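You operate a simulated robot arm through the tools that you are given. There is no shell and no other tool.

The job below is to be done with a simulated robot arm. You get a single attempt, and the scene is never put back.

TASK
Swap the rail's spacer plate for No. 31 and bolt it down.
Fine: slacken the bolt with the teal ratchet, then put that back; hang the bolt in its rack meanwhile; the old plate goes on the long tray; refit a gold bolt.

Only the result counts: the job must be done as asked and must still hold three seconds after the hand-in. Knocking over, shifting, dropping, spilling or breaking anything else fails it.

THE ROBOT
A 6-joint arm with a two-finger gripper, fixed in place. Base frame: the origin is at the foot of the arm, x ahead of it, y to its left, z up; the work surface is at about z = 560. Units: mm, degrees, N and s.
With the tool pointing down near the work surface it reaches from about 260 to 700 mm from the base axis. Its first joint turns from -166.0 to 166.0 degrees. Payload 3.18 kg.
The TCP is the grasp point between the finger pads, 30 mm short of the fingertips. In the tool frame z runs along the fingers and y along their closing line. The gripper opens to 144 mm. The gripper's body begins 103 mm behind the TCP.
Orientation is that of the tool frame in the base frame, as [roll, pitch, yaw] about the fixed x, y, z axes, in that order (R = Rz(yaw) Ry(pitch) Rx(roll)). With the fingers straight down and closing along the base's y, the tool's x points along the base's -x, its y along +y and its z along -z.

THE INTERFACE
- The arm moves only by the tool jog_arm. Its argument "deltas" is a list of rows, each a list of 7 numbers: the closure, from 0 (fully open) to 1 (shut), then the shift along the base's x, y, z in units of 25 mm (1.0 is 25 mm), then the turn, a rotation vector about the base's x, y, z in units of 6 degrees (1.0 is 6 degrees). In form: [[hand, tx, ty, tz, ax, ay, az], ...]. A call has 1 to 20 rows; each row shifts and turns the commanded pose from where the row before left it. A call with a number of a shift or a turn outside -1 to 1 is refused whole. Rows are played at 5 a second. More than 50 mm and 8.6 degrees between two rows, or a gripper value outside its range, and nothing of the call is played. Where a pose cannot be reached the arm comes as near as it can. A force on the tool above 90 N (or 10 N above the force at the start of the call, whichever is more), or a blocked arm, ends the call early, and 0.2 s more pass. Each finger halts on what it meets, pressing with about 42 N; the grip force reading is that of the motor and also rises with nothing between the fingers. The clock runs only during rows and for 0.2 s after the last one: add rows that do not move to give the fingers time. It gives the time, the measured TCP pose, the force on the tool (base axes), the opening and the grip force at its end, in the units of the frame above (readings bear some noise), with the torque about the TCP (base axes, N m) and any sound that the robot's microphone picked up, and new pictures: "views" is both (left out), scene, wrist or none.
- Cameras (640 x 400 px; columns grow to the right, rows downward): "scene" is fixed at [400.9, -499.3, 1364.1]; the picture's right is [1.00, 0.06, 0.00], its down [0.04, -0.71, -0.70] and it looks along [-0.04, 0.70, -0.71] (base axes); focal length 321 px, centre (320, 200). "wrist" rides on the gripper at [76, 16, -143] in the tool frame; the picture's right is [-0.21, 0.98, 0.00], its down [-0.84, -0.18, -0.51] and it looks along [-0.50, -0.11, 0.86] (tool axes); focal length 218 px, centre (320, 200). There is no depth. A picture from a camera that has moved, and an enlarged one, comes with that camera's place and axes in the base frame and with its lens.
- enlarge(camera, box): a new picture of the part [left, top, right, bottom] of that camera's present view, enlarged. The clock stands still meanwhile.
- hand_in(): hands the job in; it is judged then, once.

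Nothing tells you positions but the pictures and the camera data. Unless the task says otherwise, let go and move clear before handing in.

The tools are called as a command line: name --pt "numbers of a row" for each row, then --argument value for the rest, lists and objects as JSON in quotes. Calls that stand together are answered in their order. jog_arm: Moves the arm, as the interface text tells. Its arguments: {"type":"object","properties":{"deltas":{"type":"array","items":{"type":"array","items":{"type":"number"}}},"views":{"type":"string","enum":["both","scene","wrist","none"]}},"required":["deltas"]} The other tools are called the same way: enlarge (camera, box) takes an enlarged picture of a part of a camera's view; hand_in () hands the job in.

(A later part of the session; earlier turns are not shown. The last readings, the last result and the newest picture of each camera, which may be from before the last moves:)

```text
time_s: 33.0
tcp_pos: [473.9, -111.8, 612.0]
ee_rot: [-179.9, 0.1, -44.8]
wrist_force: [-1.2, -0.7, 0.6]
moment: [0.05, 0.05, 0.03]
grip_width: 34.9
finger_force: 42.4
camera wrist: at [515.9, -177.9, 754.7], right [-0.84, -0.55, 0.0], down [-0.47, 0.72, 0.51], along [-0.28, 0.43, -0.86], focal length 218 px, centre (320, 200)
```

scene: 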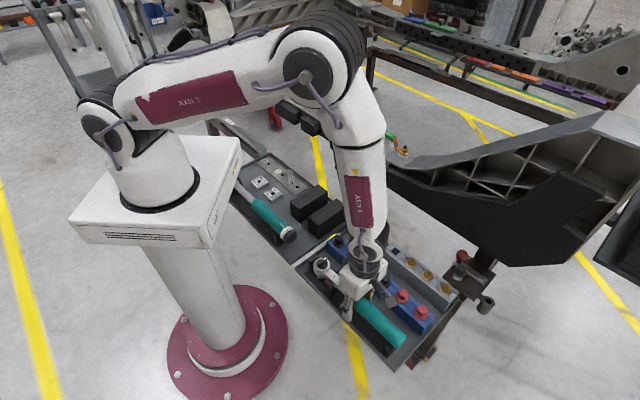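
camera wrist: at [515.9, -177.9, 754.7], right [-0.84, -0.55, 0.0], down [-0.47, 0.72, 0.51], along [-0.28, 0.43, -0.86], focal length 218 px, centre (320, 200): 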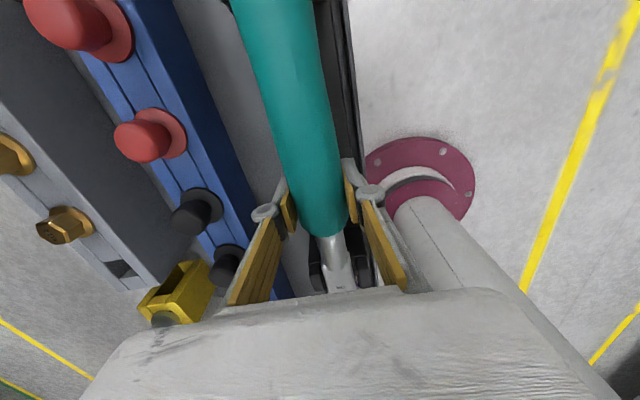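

Gripped at 34.9 mm with 42 N. Now a slow small lift to feel the weight and balance.

jog_arm --pt "1 0 0 0.2 0 0 0" --pt "1 0 0 0.2 0 0 0" --pt "1 0 0 0.2 0 0 0" --pt "1 0 0 0 0 0 0"

enlarge --camera "scene" --box '[300, 230, 430, 350]'

```text
time_s: 34.0
tcp_pos: [473.3, -111.3, 626.7]
ee_rot: [-179.9, -0.1, -44.9]
wrist_force: [0.0, 0.0, 2.6]
moment: [0.2, 0.14, -0.05]
grip_width: 35.9
finger_force: 42.2
camera wrist: at [515.8, -178.0, 770.1], right [-0.84, -0.55, 0.0], down [-0.47, 0.72, 0.51], along [-0.28, 0.43, -0.86], focal length 218 px, centre (320, 200)
```

scene: 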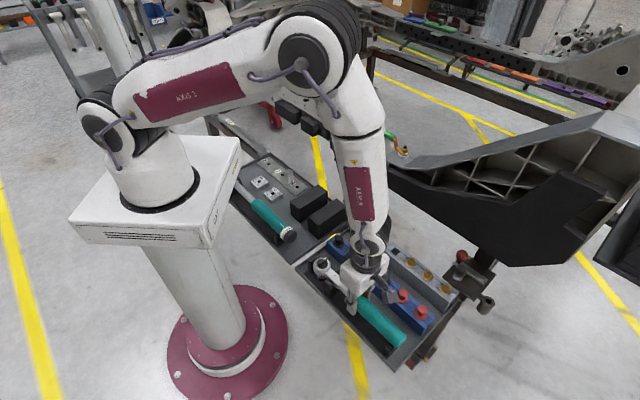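
wrist: 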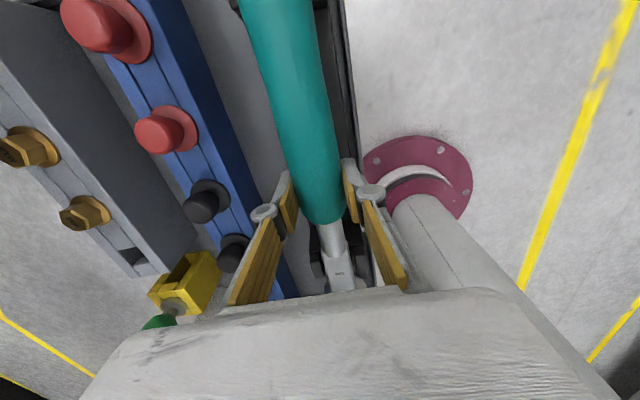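

```text
3.33 times, centred on (365, 290) of scene
camera zoom: at [400.9, -499.3, 1364.1], right [1.0, 0.06, 0.0], down [0.04, -0.71, -0.7], along [-0.04, 0.7, -0.71], focal length 1070 px, centre (170, -100)
```

zoom: 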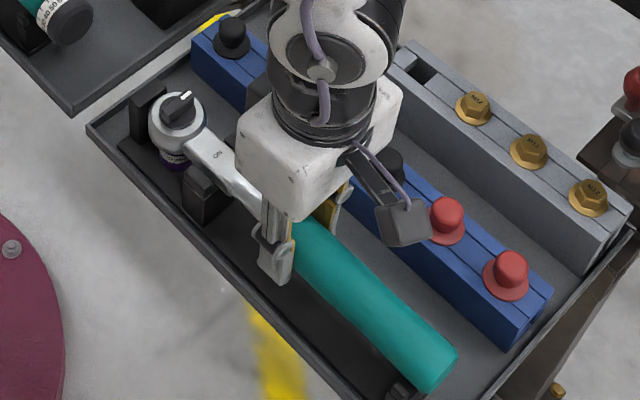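

It's lifting level. I'll raise it further and check for droop.

jog_arm --pt "1 0 0 0.4 0 0 0" --pt "1 0 0 0.5 0 0 0" --pt "1 0 0 0.6 0 0 0" --pt "1 0 0 0.8 0 0 0" --pt "1 0 0 0.8 0 0 0" --pt "1 0 0 0 0 0 0"

enlarge --camera "scene" --box '[300, 200, 430, 330]'

enlarge --camera "wrist" --box '[220, 150, 420, 300]'

```text
time_s: 35.4
tcp_pos: [472.9, -111.2, 704.1]
ee_rot: [-179.9, 0.0, -44.7]
wrist_force: [-0.4, 0.3, -6.3]
moment: [-0.11, -0.1, -0.01]
grip_width: 35.7
finger_force: 42.4
camera wrist: at [515.6, -178.1, 847.2], right [-0.84, -0.55, 0.0], down [-0.47, 0.72, 0.51], along [-0.28, 0.43, -0.86], focal length 218 px, centre (320, 200)
```

scene: 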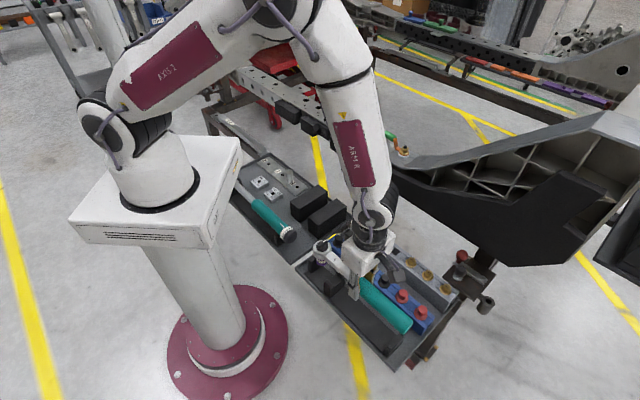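
wrist: 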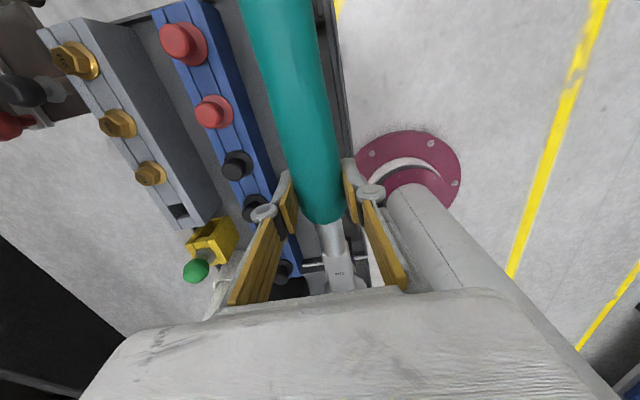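

```text
3.08 times, centred on (365, 265) of scene
camera zoom: at [400.9, -499.3, 1364.1], right [1.0, 0.06, 0.0], down [0.04, -0.71, -0.7], along [-0.04, 0.7, -0.71], focal length 988 px, centre (182, 0)
```

zoom: 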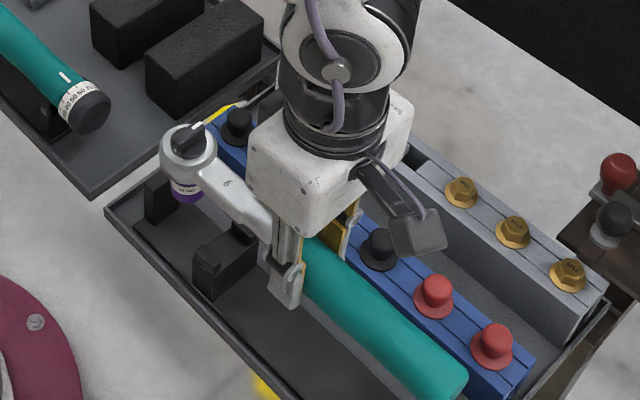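

```text
2.67 times, centred on (320, 225) of wrist
camera zoom: at [515.6, -178.1, 847.2], right [-0.84, -0.55, 0.0], down [-0.47, 0.72, 0.51], along [-0.28, 0.43, -0.86], focal length 582 px, centre (320, 133)
```

zoom: 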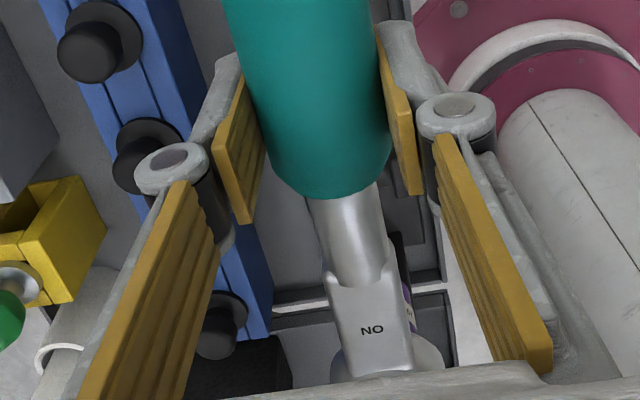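

The ratchet weighs about 6.3 N and is nearly balanced with no droop. The socket bottom is ~39 mm below the TCP and the head centre ~134 mm ahead of it. I'll carry it high and swing it so the handle points at about 200° from the bolt.

jog_arm --pt "1 0 0 0.6 0 0 0" --pt "1 0 0.3 0.9 0 0 0" --pt "1 0 0.6 0.9 0 0 0" --pt "1 -0.25 0.885 0.9 0 0 -0.5" --pt "1 -0.25 0.885 0.9 0 0 -0.8" --pt "1 -0.25 0.885 0.9 0 0 -0.8" --pt "1 -0.25 0.885 0.9 0 0 -0.8" --pt "1 -0.25 0.885 0.6 0 0 -0.8" --pt "1 -0.25 0.885 0 0 0 -0.8" --pt "1 -0.25 0.885 0 0 0 -0.8" --pt "1 -0.25 0.885 0 0 0 -0.8" --pt "1 -0.25 0.885 0 0 0 -0.8" --pt "1 -0.25 0.885 0 0 0 -0.8" --pt "1 -0.25 0.6 0 0 0 -0.6" --pt "1 -0.2 0.3 0 0 0 -0.4" --pt "1 0 0 0 0 0 0"

```text
time_s: 38.8
tcp_pos: [401.3, 154.8, 868.7]
ee_rot: [-179.9, 0.0, -97.1]
wrist_force: [0.6, 0.2, -6.8]
moment: [-0.18, -0.01, -0.02]
grip_width: 36.0
finger_force: 42.4
camera wrist: at [373.9, 79.7, 1012.1], right [-0.94, 0.33, 0.0], down [0.28, 0.81, 0.51], along [0.17, 0.48, -0.86], focal length 218 px, centre (320, 200)
```

scene: 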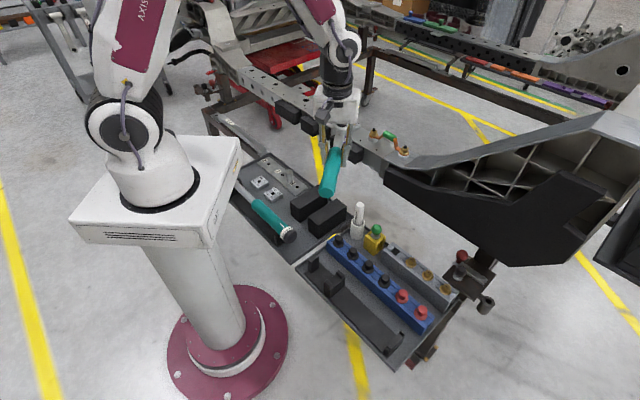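
wrist: 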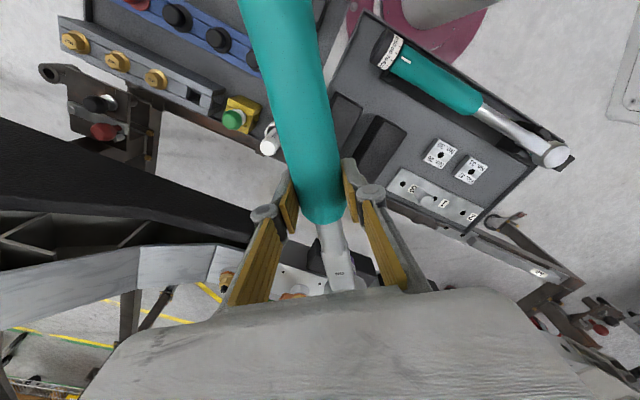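

The wrist camera can't see the socket past the gripper body, so I'll rely on computed offsets and the scene camera. Continuing to hover the socket over the bolt with the handle at 200°.

jog_arm --pt "1 -0.15 0.5 0 0 0 -0.5" --pt "1 -0.253 0.885 0 0 0 -0.9" --pt "1 -0.253 0.885 0 0 0 -0.9" --pt "1 -0.253 0.885 0 0 0 -0.9" --pt "1 -0.253 0.885 0 0 0 -0.9" --pt "1 -0.253 0.885 0 0 0 -0.9" --pt "1 -0.253 0.885 0 0 0 -0.9" --pt "1 -0.253 0.885 0 0 0 -0.9" --pt "1 -0.253 0.885 0 0 0 -0.9" --pt "1 -0.253 0.885 0 0 0 -0.9" --pt "1 -0.253 0.885 0 0 0 -0.9" --pt "1 -0.253 0.885 0 0 0 -0.9" --pt "1 -0.1 0.389 0 0 0 -0.083" --pt "1 0 0 0 0 0 0" --pt "1 0 0 0 0 0 0"

enlarge --camera "scene" --box '[290, 60, 410, 160]'

```text
time_s: 42.0
tcp_pos: [325.6, 419.7, 869.1]
ee_rot: [-180.0, -0.2, -159.9]
wrist_force: [-1.2, -0.1, -6.7]
moment: [-0.07, 0.15, 0.01]
grip_width: 35.8
finger_force: 42.1
camera wrist: at [247.0, 408.6, 1012.1], right [-0.14, 0.99, 0.0], down [0.85, 0.12, 0.51], along [0.5, 0.07, -0.86], focal length 218 px, centre (320, 200)
```

scene: 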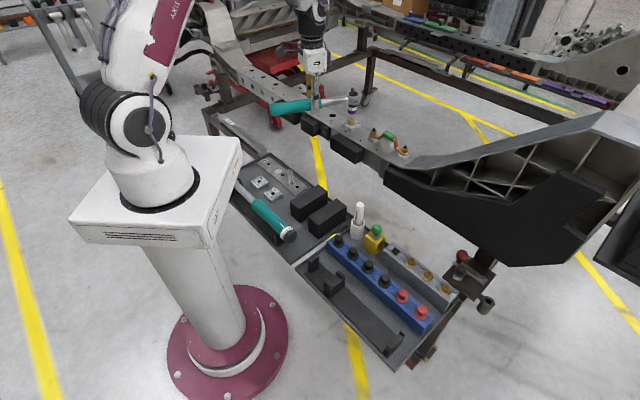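
wrist: 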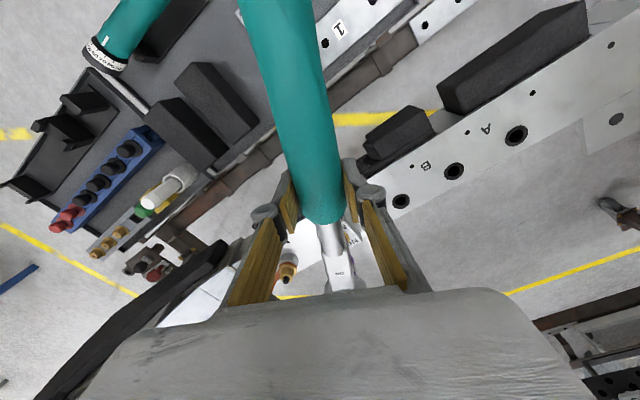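

```text
4.00 times, centred on (350, 110) of scene
camera zoom: at [400.9, -499.3, 1364.1], right [1.0, 0.06, 0.0], down [0.04, -0.71, -0.7], along [-0.04, 0.7, -0.71], focal length 1284 px, centre (200, 560)
```

zoom: 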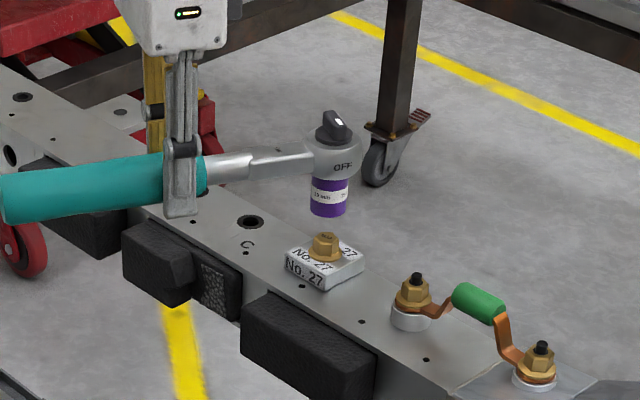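

Now I can see an "OFF" mark on the side of the ratchet head. I'll zoom to read the selector's setting.

enlarge --camera "scene" --box '[360, 84, 384, 99]'

enlarge --camera "scene" --box '[335, 80, 385, 135]'

```text
16.00 times, centred on (372, 92) of scene
camera zoom: at [400.9, -499.3, 1364.1], right [1.0, 0.06, 0.0], down [0.04, -0.71, -0.7], along [-0.04, 0.7, -0.71], focal length 5137 px, centre (-512, 1936)
```

zoom: 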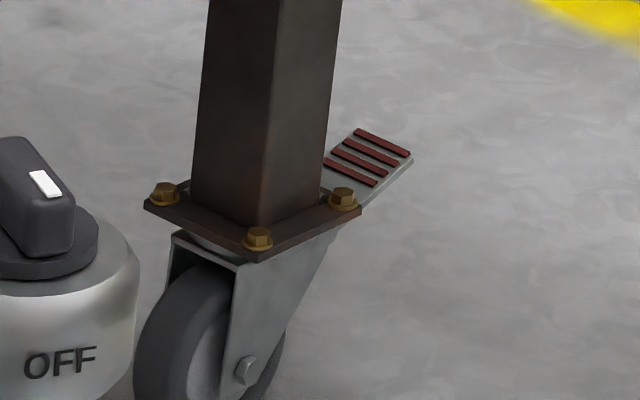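

```text
7.27 times, centred on (360, 108) of scene
camera zoom: at [400.9, -499.3, 1364.1], right [1.0, 0.06, 0.0], down [0.04, -0.71, -0.7], along [-0.04, 0.7, -0.71], focal length 2335 px, centre (29, 873)
```

zoom: 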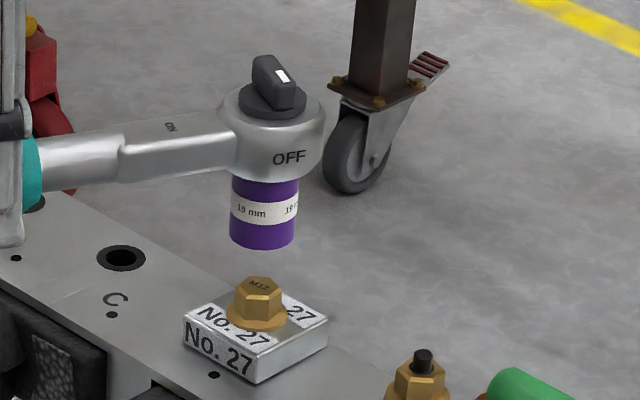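

The selector mark points to OFF, which suits slackening. The ratchet slid about 15 mm lower in the grip during the first lift, so the socket bottom is ~57 mm below the TCP (z ≈ 811 now). I'll lower gently to just above the hex and check alignment.

jog_arm --pt "1 0 0 -0.2 0 0 0" --pt "1 0 0 -0.2 0 0 0" --pt "1 0 0 -0.2 0 0 0" --pt "1 0 0 0 0 0 0" --views "none"

enlarge --camera "scene" --box '[335, 80, 385, 135]'

enlarge --camera "scene" --box '[340, 105, 364, 130]'

```text
time_s: 43.0
tcp_pos: [324.7, 419.2, 853.7]
ee_rot: [-179.9, 0.0, -159.9]
wrist_force: [0.6, -0.2, -7.3]
moment: [-0.08, 0.16, 0.03]
grip_width: 35.9
finger_force: 41.9
```

```text
7.27 times, centred on (360, 108) of scene
camera zoom: at [400.9, -499.3, 1364.1], right [1.0, 0.06, 0.0], down [0.04, -0.71, -0.7], along [-0.04, 0.7, -0.71], focal length 2335 px, centre (29, 873)
```

zoom: 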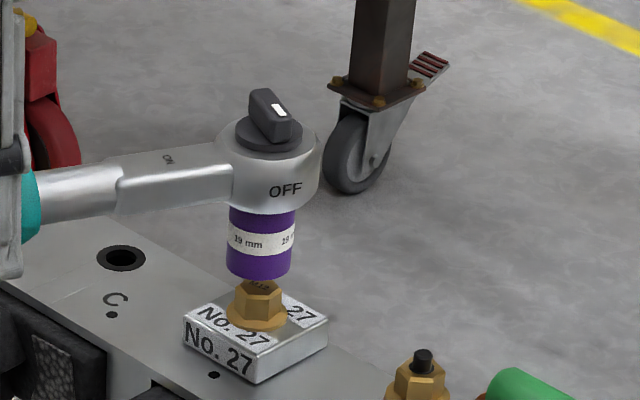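

```text
16.00 times, centred on (352, 118) of scene
camera zoom: at [400.9, -499.3, 1364.1], right [1.0, 0.06, 0.0], down [0.04, -0.71, -0.7], along [-0.04, 0.7, -0.71], focal length 5137 px, centre (-192, 1520)
```

zoom: 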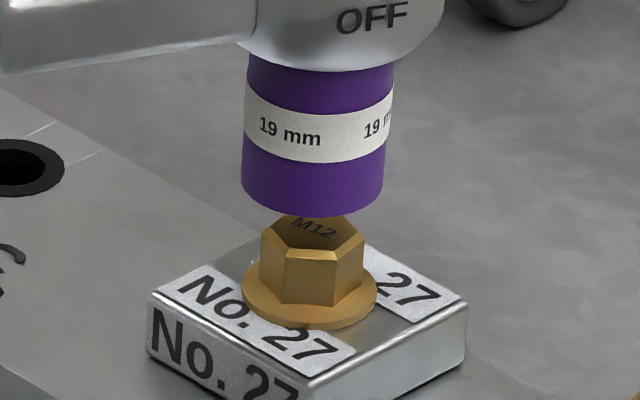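

The socket looks nearly aligned; x needs about +1 mm. I'll nudge and lower in small steps while watching the force.

jog_arm --pt "1 0.04 0 -0.1 0 0 0" --pt "1 0 0 -0.1 0 0 0" --pt "1 0 0 -0.1 0 0 0" --pt "1 0 0 -0.1 0 0 0" --pt "1 0 0 0 0 0 0" --views "none"

enlarge --camera "scene" --box '[340, 105, 364, 130]'

```text
time_s: 44.2
tcp_pos: [325.8, 420.6, 843.7]
ee_rot: [-179.9, -0.1, -159.9]
wrist_force: [-0.3, -0.6, -6.7]
moment: [-0.04, 0.15, 0.01]
grip_width: 35.6
finger_force: 42.2
```

```text
16.00 times, centred on (352, 118) of scene
camera zoom: at [400.9, -499.3, 1364.1], right [1.0, 0.06, 0.0], down [0.04, -0.71, -0.7], along [-0.04, 0.7, -0.71], focal length 5137 px, centre (-192, 1520)
```

zoom: 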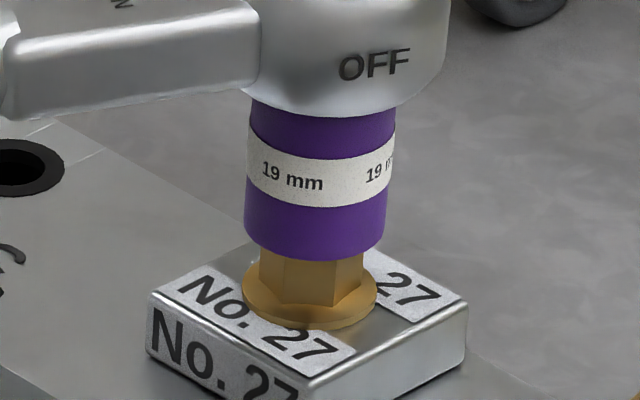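

jog_arm --pt "1 0 0 -0.1 0 0 0" --pt "1 0 0 -0.1 0 0 0" --pt "1 0 0 0 0 0 0" --views "none"

enlarge --camera "scene" --box '[340, 105, 364, 130]'

```text
time_s: 45.0
tcp_pos: [325.7, 418.8, 839.1]
ee_rot: [-179.9, 0.0, -159.9]
wrist_force: [-0.1, -0.8, -6.5]
moment: [-0.05, 0.16, 0.01]
grip_width: 35.7
finger_force: 42.4
```

```text
16.00 times, centred on (352, 118) of scene
camera zoom: at [400.9, -499.3, 1364.1], right [1.0, 0.06, 0.0], down [0.04, -0.71, -0.7], along [-0.04, 0.7, -0.71], focal length 5137 px, centre (-192, 1520)
```

zoom: 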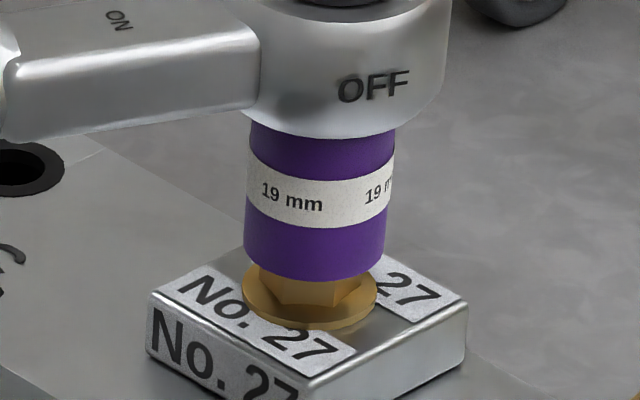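

jog_arm --pt "1 0 0 -0.1 0 0 0" --pt "1 0 0 -0.1 0 0 0" --pt "1 0 0 0 0 0 0" --views "none"

enlarge --camera "scene" --box '[340, 105, 364, 130]'

```text
time_s: 45.8
tcp_pos: [326.7, 420.4, 834.0]
ee_rot: [179.9, 0.1, -159.9]
wrist_force: [-2.6, 3.2, 0.1]
moment: [0.44, -0.54, 0.62]
grip_width: 35.8
finger_force: 42.2
```

```text
16.00 times, centred on (352, 118) of scene
camera zoom: at [400.9, -499.3, 1364.1], right [1.0, 0.06, 0.0], down [0.04, -0.71, -0.7], along [-0.04, 0.7, -0.71], focal length 5137 px, centre (-192, 1520)
```

zoom: 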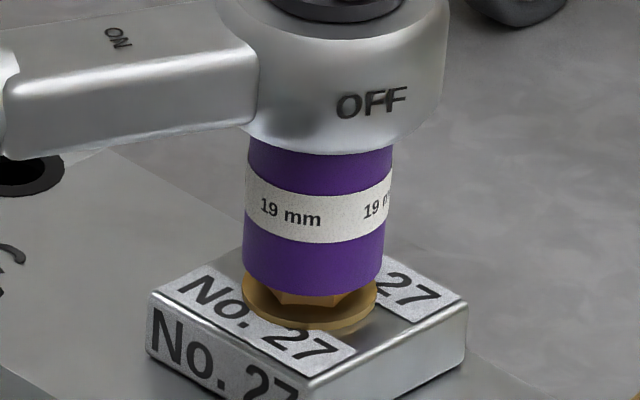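

The socket is sliding over the hex with light contact forces. I'll lower a bit more to seat it.

jog_arm --pt "1 0 0 -0.08 0 0 0" --pt "1 0 0 0 0 0 0" --views "none"

enlarge --camera "scene" --box '[340, 105, 364, 130]'

```text
time_s: 46.4
tcp_pos: [325.4, 419.9, 831.7]
ee_rot: [-179.9, 0.0, -159.9]
wrist_force: [-8.0, 2.9, 7.3]
moment: [0.68, -1.07, 0.68]
grip_width: 35.6
finger_force: 42.2
```

```text
16.00 times, centred on (352, 118) of scene
camera zoom: at [400.9, -499.3, 1364.1], right [1.0, 0.06, 0.0], down [0.04, -0.71, -0.7], along [-0.04, 0.7, -0.71], focal length 5137 px, centre (-192, 1520)
```

zoom: 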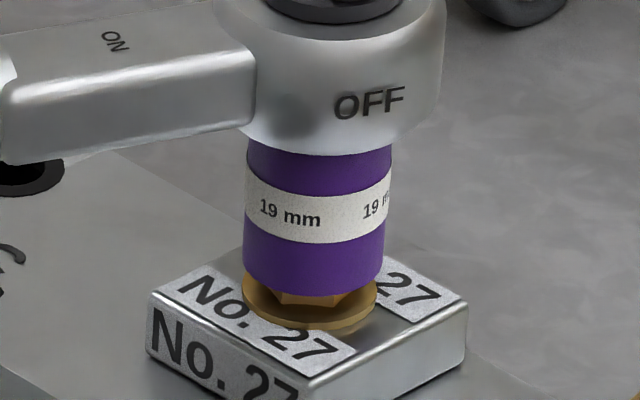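

The socket appears bottomed on the hex with light force. I'll ease the preload slightly and swing the handle counter-clockwise about the bolt in small steps, watching torque and sounds.

jog_arm --pt "1 0 0 0.05 0 0 0" --pt "1 0.088 -0.217 0 0 0 0.4167" --pt "1 0.097 -0.213 0 0 0 0.4167" --pt "1 0 0 0 0 0 0" --views "scene"

enlarge --camera "scene" --box '[335, 90, 375, 135]'

```text
time_s: 47.4
tcp_pos: [330.2, 408.0, 833.3]
ee_rot: [-179.9, -0.1, -155.0]
wrist_force: [-4.4, 4.6, -4.4]
moment: [0.26, 0.07, 0.69]
grip_width: 35.7
finger_force: 41.8
```

scene: 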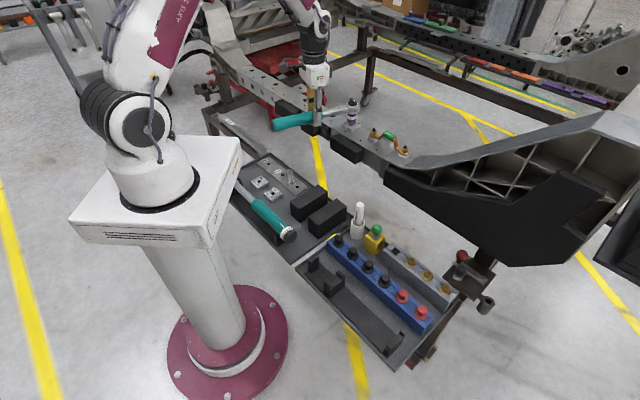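

```text
8.89 times, centred on (355, 112) of scene
camera zoom: at [400.9, -499.3, 1364.1], right [1.0, 0.06, 0.0], down [0.04, -0.71, -0.7], along [-0.04, 0.7, -0.71], focal length 2854 px, centre (9, 978)
```

zoom: 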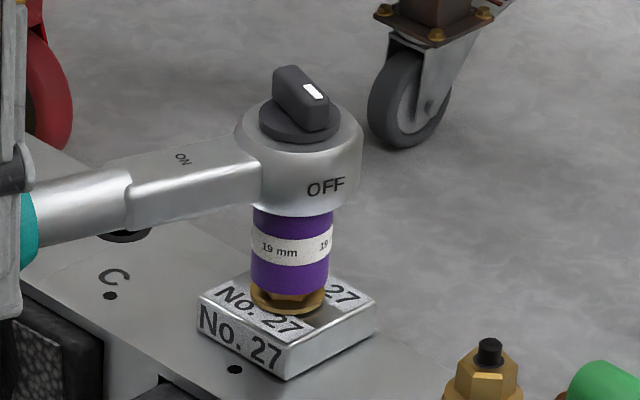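

Only light forces so far and no click. I'll keep swinging in 5° steps.

jog_arm --pt "1 0.222 -0.413 0 0 0 0.833" --pt "1 0.256 -0.391 0 0 0 0.833" --pt "1 0.29 -0.368 0 0 0 0.833" --pt "1 0 0 0 0 0 0" --views "none"

enlarge --camera "scene" --box '[335, 90, 375, 135]'

```text
time_s: 48.4
tcp_pos: [348.5, 379.2, 833.2]
ee_rot: [-179.9, 0.1, -139.8]
wrist_force: [-2.1, -3.9, 1.7]
moment: [0.41, -0.61, -0.19]
grip_width: 35.7
finger_force: 42.0
```

```text
8.89 times, centred on (355, 112) of scene
camera zoom: at [400.9, -499.3, 1364.1], right [1.0, 0.06, 0.0], down [0.04, -0.71, -0.7], along [-0.04, 0.7, -0.71], focal length 2854 px, centre (9, 978)
```

zoom: 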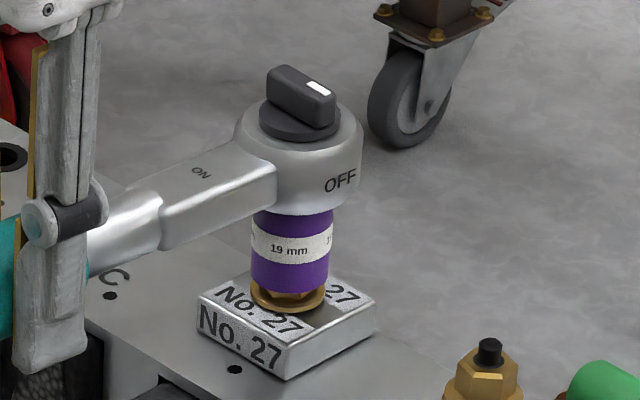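

enlarge --camera "scene" --box '[344, 112, 360, 127]'

```text
16.00 times, centred on (352, 120) of scene
camera zoom: at [400.9, -499.3, 1364.1], right [1.0, 0.06, 0.0], down [0.04, -0.71, -0.7], along [-0.04, 0.7, -0.71], focal length 5137 px, centre (-192, 1488)
```

zoom: 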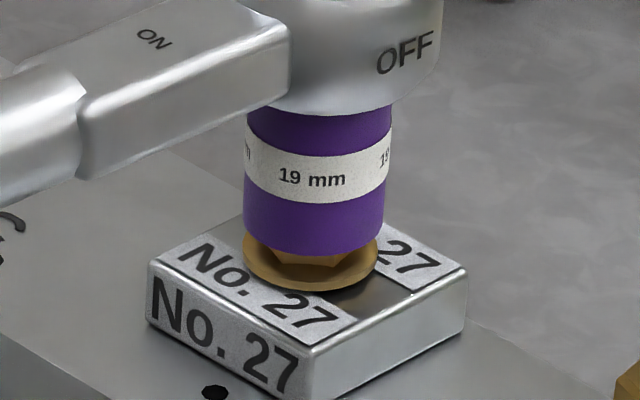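

The flange seems to have risen slightly off the plate, so the bolt is turning. I'll continue the stroke.

jog_arm --pt "1 0.389 -0.406 0 0 0 1" --pt "1 0.429 -0.363 0 0 0 1" --pt "1 0.464 -0.316 0 0 0 1" --pt "1 0.495 -0.266 0 0 0 1" --pt "1 0.52 -0.213 0 0 0 1" --pt "1 0 0 0 0 0 0" --views "scene"

enlarge --camera "scene" --box '[344, 112, 360, 127]'

```text
time_s: 49.8
tcp_pos: [406.5, 337.9, 833.2]
ee_rot: [179.9, -0.2, -110.0]
wrist_force: [-9.2, -22.2, 7.8]
moment: [0.61, -0.15, 0.11]
grip_width: 35.7
finger_force: 42.0
```

scene: 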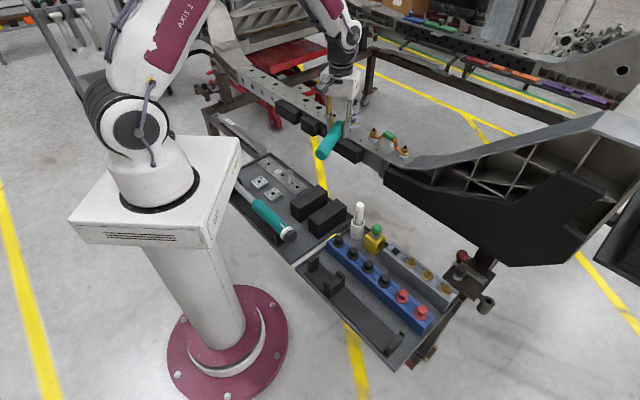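

```text
16.00 times, centred on (352, 120) of scene
camera zoom: at [400.9, -499.3, 1364.1], right [1.0, 0.06, 0.0], down [0.04, -0.71, -0.7], along [-0.04, 0.7, -0.71], focal length 5137 px, centre (-192, 1488)
```

zoom: 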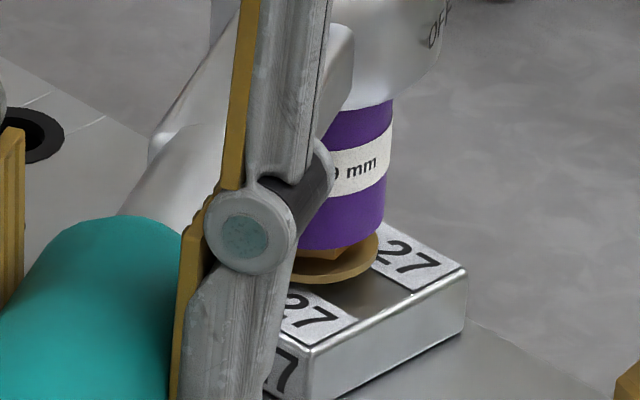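

The bolt is turning and climbing (flange now ~3 mm up), with some radial and upward push because my radius is a little short. I'll ease out 2.5 mm, rise with it, and carry on the stroke.

jog_arm --pt "1 -0.03 -0.1 0.1 0 0 0" --pt "1 0.54 -0.157 0.02 0 0 1" --pt "1 0.553 -0.1 0.02 0 0 1" --pt "1 0.56 -0.042 0.02 0 0 1" --pt "1 0 0 0 0 0 0" --views "scene"

enlarge --camera "scene" --box '[330, 95, 380, 135]'

```text
time_s: 51.0
tcp_pos: [448.5, 330.7, 837.9]
ee_rot: [-179.9, 0.0, -91.9]
wrist_force: [0.2, -0.4, -6.6]
moment: [-0.18, -0.01, 0.0]
grip_width: 35.6
finger_force: 42.3
```

scene: 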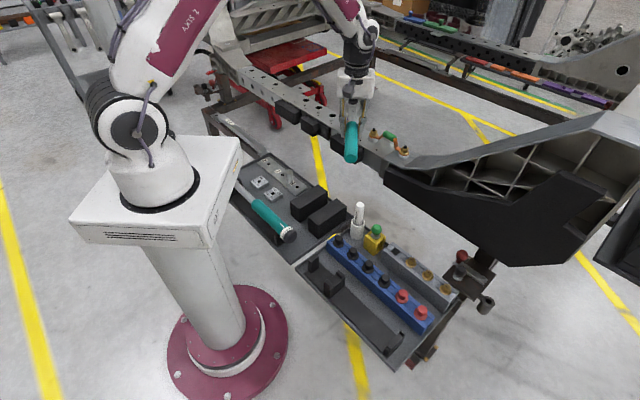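

```text
10.00 times, centred on (355, 115) of scene
camera zoom: at [400.9, -499.3, 1364.1], right [1.0, 0.06, 0.0], down [0.04, -0.71, -0.7], along [-0.04, 0.7, -0.71], focal length 3211 px, centre (-30, 1050)
```

zoom: 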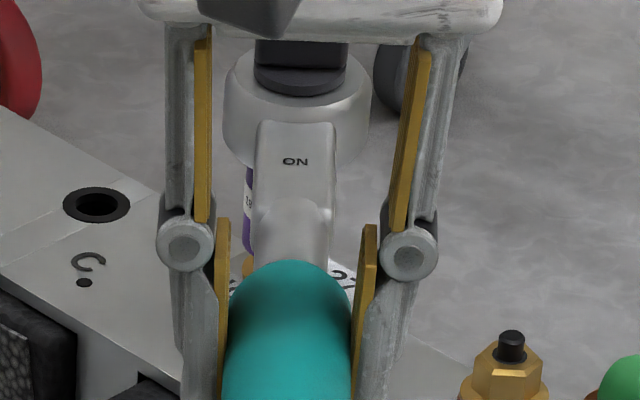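

Forces have dropped to just the tool's weight after about 68° of turn. I'll lift the socket clear and look at the bolt.

jog_arm --pt "1 0 0 0.2 0 0 0" --pt "1 0 0 0.3 0 0 0" --pt "1 0 0 0.5 0 0 0" --pt "1 0 0 0.5 0 0 0" --pt "1 0 -0.4 0.3 0 0 0" --pt "1 0 -1 0 0 0 0" --pt "1 0 -1 0 0 0 0" --pt "1 0 -1 0 0 0 0" --pt "1 -0.5 -1 0 0 0 0" --pt "1 0 0 0 0 0 0" --views "scene"

enlarge --camera "scene" --box '[335, 95, 375, 130]'

```text
time_s: 53.2
tcp_pos: [434.4, 221.2, 882.4]
ee_rot: [-179.8, 0.0, -91.9]
wrist_force: [-0.1, 0.1, -6.6]
moment: [-0.15, -0.03, 0.03]
grip_width: 35.8
finger_force: 41.5
```

scene: 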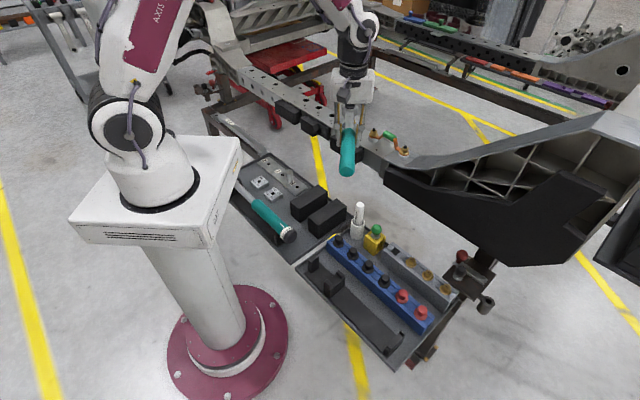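

```text
11.43 times, centred on (355, 112) of scene
camera zoom: at [400.9, -499.3, 1364.1], right [1.0, 0.06, 0.0], down [0.04, -0.71, -0.7], along [-0.04, 0.7, -0.71], focal length 3670 px, centre (-80, 1200)
```

zoom: 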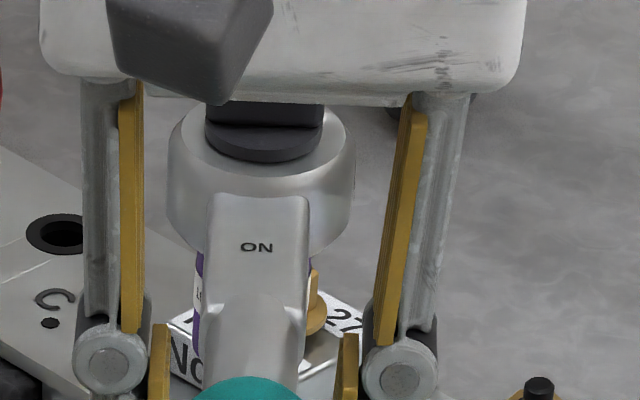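

jog_arm --pt "1 -1 -0.6 0 0 0 0" --pt "1 -1 -0.6 0 0 0 0" --pt "1 -1 -0.6 0 0 0 0" --pt "1 -0.6 0 0 0 0 0" --pt "1 0 0 0 0 0 0" --views "none"

enlarge --camera "scene" --box '[340, 105, 364, 130]'

enlarge --camera "scene" --box '[280, 60, 400, 160]'

```text
time_s: 54.4
tcp_pos: [344.2, 176.4, 882.9]
ee_rot: [-179.9, 0.1, -91.9]
wrist_force: [0.0, 0.1, -6.8]
moment: [-0.15, 0.04, 0.0]
grip_width: 35.7
finger_force: 41.7
```

```text
16.00 times, centred on (352, 118) of scene
camera zoom: at [400.9, -499.3, 1364.1], right [1.0, 0.06, 0.0], down [0.04, -0.71, -0.7], along [-0.04, 0.7, -0.71], focal length 5137 px, centre (-192, 1520)
```

zoom: 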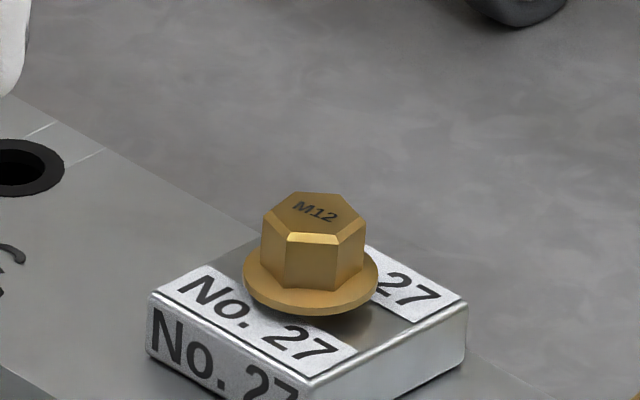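

```text
4.00 times, centred on (340, 110) of scene
camera zoom: at [400.9, -499.3, 1364.1], right [1.0, 0.06, 0.0], down [0.04, -0.71, -0.7], along [-0.04, 0.7, -0.71], focal length 1284 px, centre (240, 560)
```

zoom: 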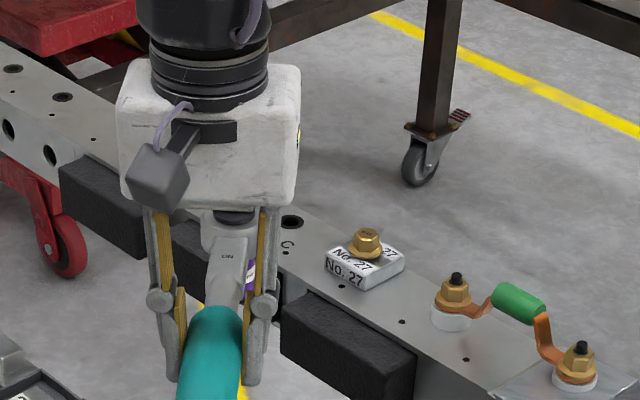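

The bolt now stands about 3.4 mm proud of the plate, so it is slack. Now I'll return the ratchet: first swing back over its cradle at height, checking that it hasn't shifted in the grip.

jog_arm --pt "1 0.3 -0.8 0 0 0 0.5" --pt "1 0.4 -0.9 0 0 0 0.7" --pt "1 0.43 -0.96 0 0 0 0.7" --pt "1 0.43 -0.96 0 0 0 0.7" --pt "1 0.43 -0.96 0 0 0 0.7" --pt "1 0.43 -0.96 0 0 0 0.7" --pt "1 0.43 -0.96 0 0 0 0.7" --pt "1 0.43 -0.96 -0.5 0 0 0.7" --pt "1 0.43 -0.96 -0.8 0 0 0.7" --pt "1 0.43 -0.96 -0.9 0 0 0.7" --pt "1 0.43 -0.96 -0.9 0 0 0.7" --pt "1 0.43 -0.8 -0.9 0 0 0.35" --pt "1 0.15 -0.37 -0.8 0 0 0" --pt "1 0 0 -0.5 0 0 0" --pt "1 0 0 0 0 0 0"

```text
time_s: 57.6
tcp_pos: [474.4, -113.3, 751.1]
ee_rot: [-179.9, 0.0, -44.7]
wrist_force: [0.1, -0.2, -6.3]
moment: [-0.12, -0.12, -0.04]
grip_width: 35.5
finger_force: 42.3
camera wrist: at [516.5, -179.2, 893.5], right [-0.84, -0.55, 0.0], down [-0.47, 0.72, 0.51], along [-0.28, 0.43, -0.86], focal length 218 px, centre (320, 200)
```

scene: 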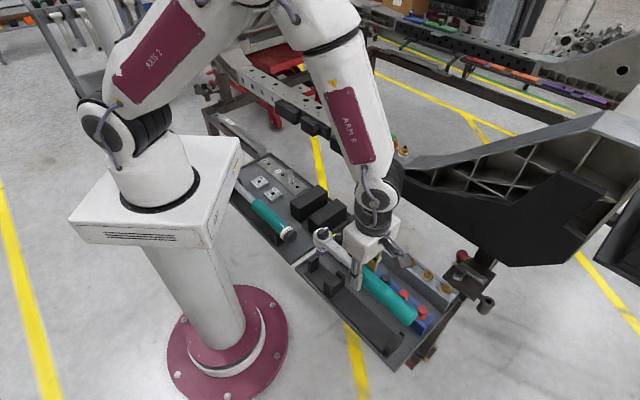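
wrist: 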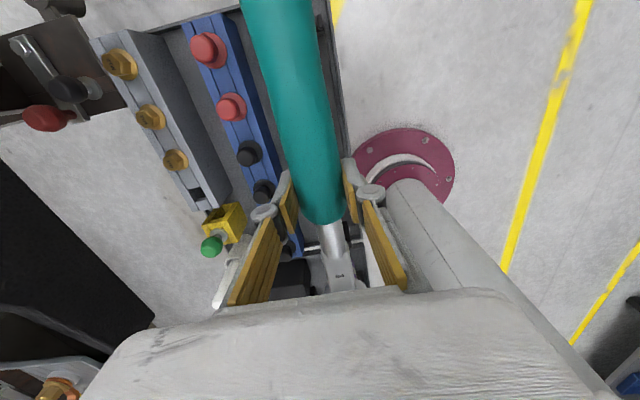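

enlarge --camera "wrist" --box '[220, 150, 420, 300]'

enlarge --camera "scene" --box '[290, 210, 420, 350]'

```text
2.67 times, centred on (320, 225) of wrist
camera zoom: at [516.5, -179.2, 893.5], right [-0.84, -0.55, 0.0], down [-0.47, 0.72, 0.51], along [-0.28, 0.43, -0.86], focal length 582 px, centre (320, 133)
```

zoom: 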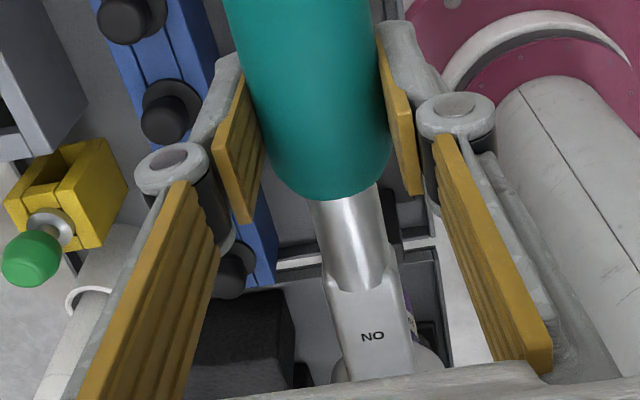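

```text
2.86 times, centred on (355, 280) of scene
camera zoom: at [400.9, -499.3, 1364.1], right [1.0, 0.06, 0.0], down [0.04, -0.71, -0.7], along [-0.04, 0.7, -0.71], focal length 917 px, centre (220, -29)
```

zoom: 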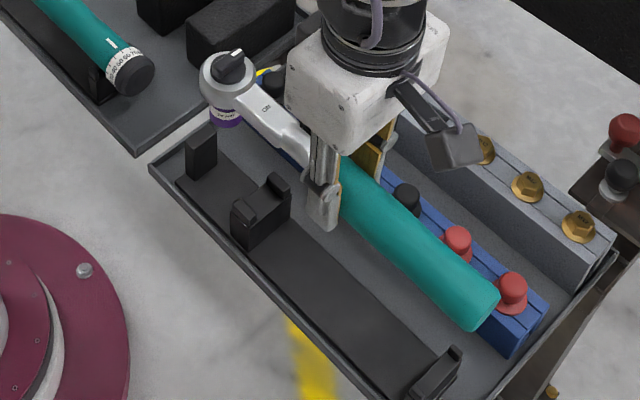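

The grip is essentially unchanged (only ~2° of pitch). I'll move to the original XY and lower to just above the cradle.

jog_arm --pt "1 -0.02 0.06 -0.8 0 0 0" --pt "1 0 0 -0.8 0 0 0" --pt "1 0 0 -0.8 0 0 0" --pt "1 0 0 -0.8 0 0 0" --pt "1 0 0 -0.6 0 0 0" --pt "1 0 0 0 0 0 0"

enlarge --camera "scene" --box '[300, 240, 430, 360]'

enlarge --camera "wrist" --box '[220, 0, 420, 120]'

```text
time_s: 59.0
tcp_pos: [473.9, -111.1, 654.6]
ee_rot: [-179.9, 0.0, -44.8]
wrist_force: [-0.5, -0.4, -6.7]
moment: [-0.1, -0.12, 0.0]
grip_width: 35.7
finger_force: 41.7
camera wrist: at [516.0, -177.9, 798.4], right [-0.84, -0.55, 0.0], down [-0.47, 0.72, 0.51], along [-0.28, 0.43, -0.86], focal length 218 px, centre (320, 200)
```

scene: 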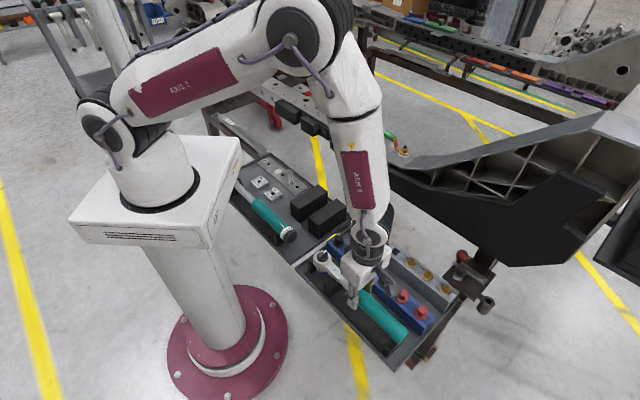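
wrist: 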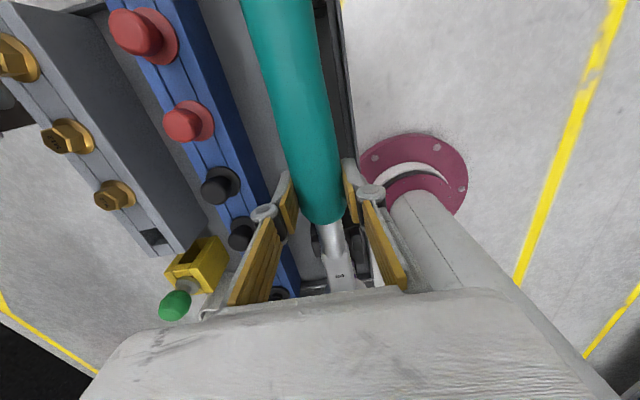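

```text
3.33 times, centred on (365, 300) of scene
camera zoom: at [400.9, -499.3, 1364.1], right [1.0, 0.06, 0.0], down [0.04, -0.71, -0.7], along [-0.04, 0.7, -0.71], focal length 1070 px, centre (170, -133)
```

zoom: 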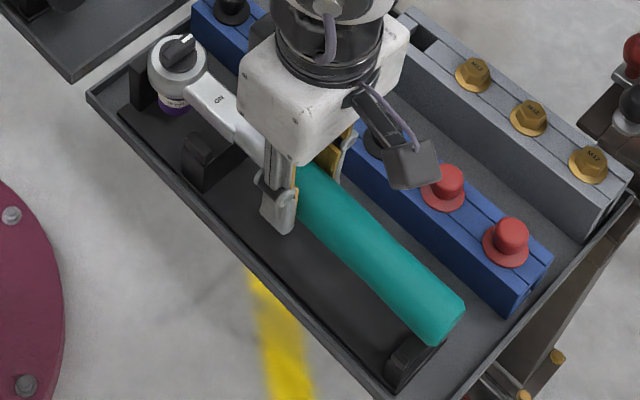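

```text
3.20 times, centred on (320, 60) of wrist
camera zoom: at [516.0, -177.9, 798.4], right [-0.84, -0.55, 0.0], down [-0.47, 0.72, 0.51], along [-0.28, 0.43, -0.86], focal length 698 px, centre (320, 648)
```

zoom: 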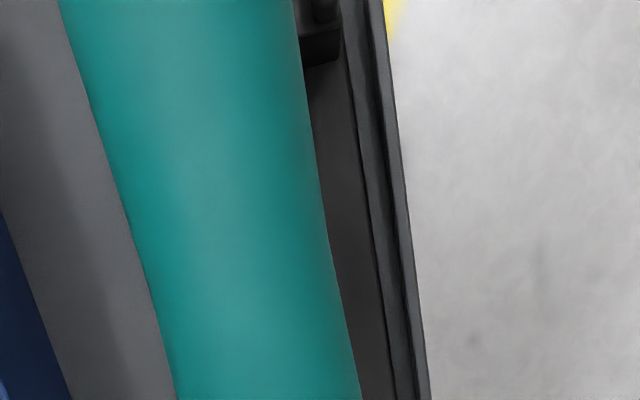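

jog_arm --pt "1 -0.01 -0.01 -0.3 0 0 0" --pt "1 0 0 -0.3 0 0 0" --pt "1 0 0 -0.2 0 0 0" --pt "1 0 0 -0.1 0 0 0" --pt "1 0 0 0 0 0 0" --views "none"

enlarge --camera "scene" --box '[300, 230, 430, 350]'

```text
time_s: 60.2
tcp_pos: [473.2, -110.7, 632.6]
ee_rot: [-179.9, 0.1, -44.8]
wrist_force: [-0.6, -0.1, -6.5]
moment: [-0.09, -0.1, 0.02]
grip_width: 35.8
finger_force: 41.7
```

```text
3.33 times, centred on (365, 290) of scene
camera zoom: at [400.9, -499.3, 1364.1], right [1.0, 0.06, 0.0], down [0.04, -0.71, -0.7], along [-0.04, 0.7, -0.71], focal length 1070 px, centre (170, -100)
```

zoom: 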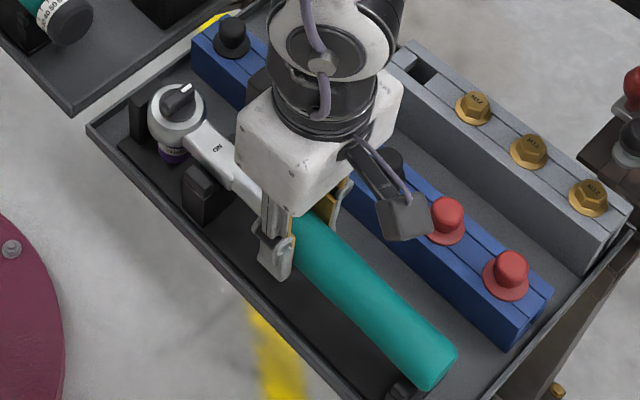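

jog_arm --pt "1 0 0 -0.1 0 0 0" --pt "1 0 0 -0.1 0 0 0" --pt "1 0 0 0 0 0 0" --views "none"

enlarge --camera "scene" --box '[300, 230, 430, 350]'

```text
time_s: 61.0
tcp_pos: [473.5, -111.3, 626.5]
ee_rot: [-179.9, 0.0, -44.8]
wrist_force: [-2.9, 3.8, 1.3]
moment: [-0.79, -0.84, 0.09]
grip_width: 35.7
finger_force: 42.0
```

```text
3.33 times, centred on (365, 290) of scene
camera zoom: at [400.9, -499.3, 1364.1], right [1.0, 0.06, 0.0], down [0.04, -0.71, -0.7], along [-0.04, 0.7, -0.71], focal length 1070 px, centre (170, -100)
```

zoom: 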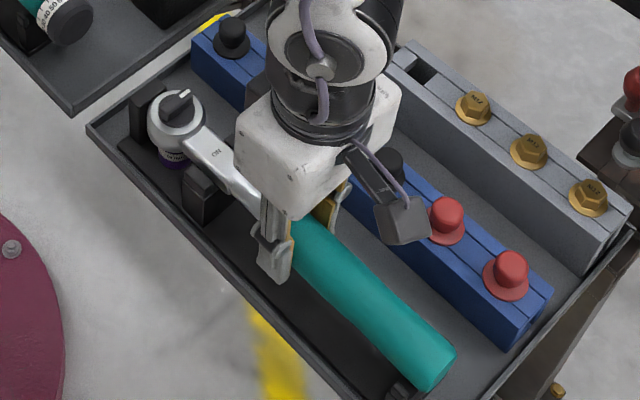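

The tail touched first because the ratchet is pitched ~2°. I'll tilt slightly to bring the head down level, then settle it.

jog_arm --pt "1 0 0 0 -0.12 -0.12 0" --pt "1 0 0 -0.02 -0.12 -0.12 0" --pt "1 0 0 0 0 0 0" --views "none"

enlarge --camera "scene" --box '[300, 230, 430, 350]'

```text
time_s: 61.8
tcp_pos: [473.5, -112.6, 626.2]
ee_rot: [180.0, -2.0, -44.9]
wrist_force: [-3.1, -0.9, 7.6]
moment: [0.75, 0.88, 0.2]
grip_width: 35.7
finger_force: 41.8
```

```text
3.33 times, centred on (365, 290) of scene
camera zoom: at [400.9, -499.3, 1364.1], right [1.0, 0.06, 0.0], down [0.04, -0.71, -0.7], along [-0.04, 0.7, -0.71], focal length 1070 px, centre (170, -100)
```

zoom: 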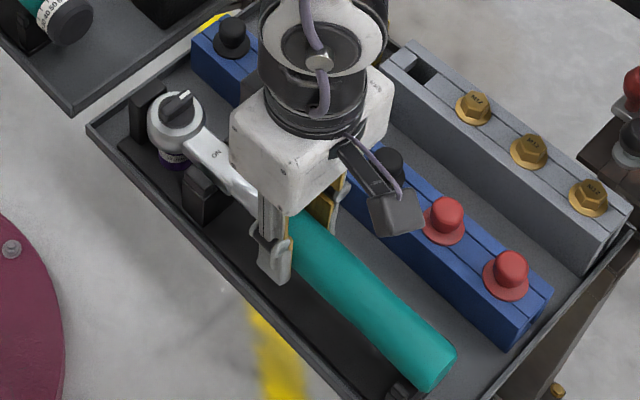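

The ratchet is seated in its cradle with light support force. I'll release by opening to about 60 mm.

jog_arm --pt "0.72 0 0 0 0 0 0" --pt "0.66 0 0 0 0 0 0" --pt "0.583 0 0 0 0 0 0" --pt "0.583 0 0 0 0 0 0" --views "wrist"

enlarge --camera "scene" --box '[300, 230, 430, 350]'

```text
time_s: 62.8
tcp_pos: [473.3, -110.3, 626.8]
ee_rot: [-179.9, -2.0, -44.8]
wrist_force: [-0.7, -0.9, 0.1]
moment: [-0.04, 0.0, 0.03]
grip_width: 60.2
finger_force: 0.0
camera wrist: at [511.8, -173.7, 772.8], right [-0.84, -0.55, -0.01], down [-0.48, 0.73, 0.48], along [-0.25, 0.4, -0.88], focal length 218 px, centre (320, 200)
```

wrist: 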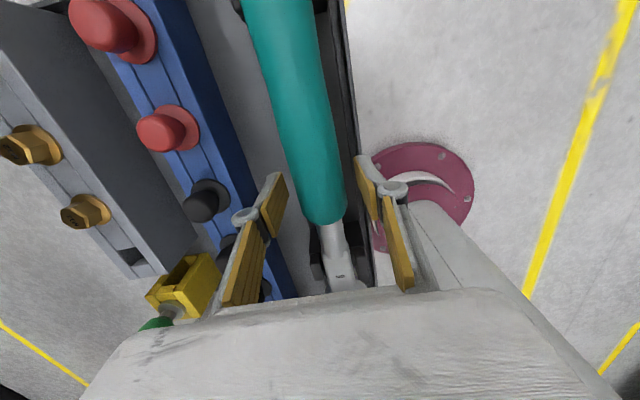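

```text
3.33 times, centred on (365, 290) of scene
camera zoom: at [400.9, -499.3, 1364.1], right [1.0, 0.06, 0.0], down [0.04, -0.71, -0.7], along [-0.04, 0.7, -0.71], focal length 1070 px, centre (170, -100)
```

zoom: 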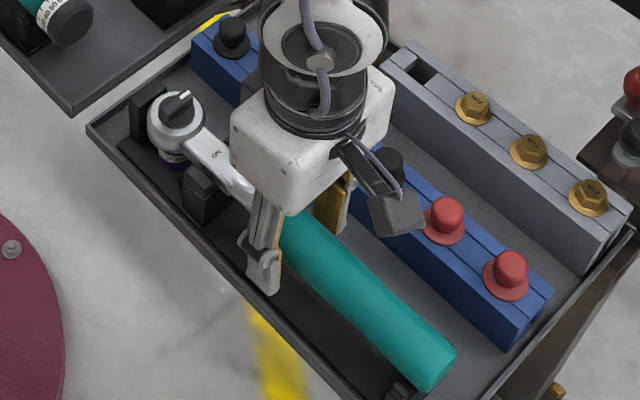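

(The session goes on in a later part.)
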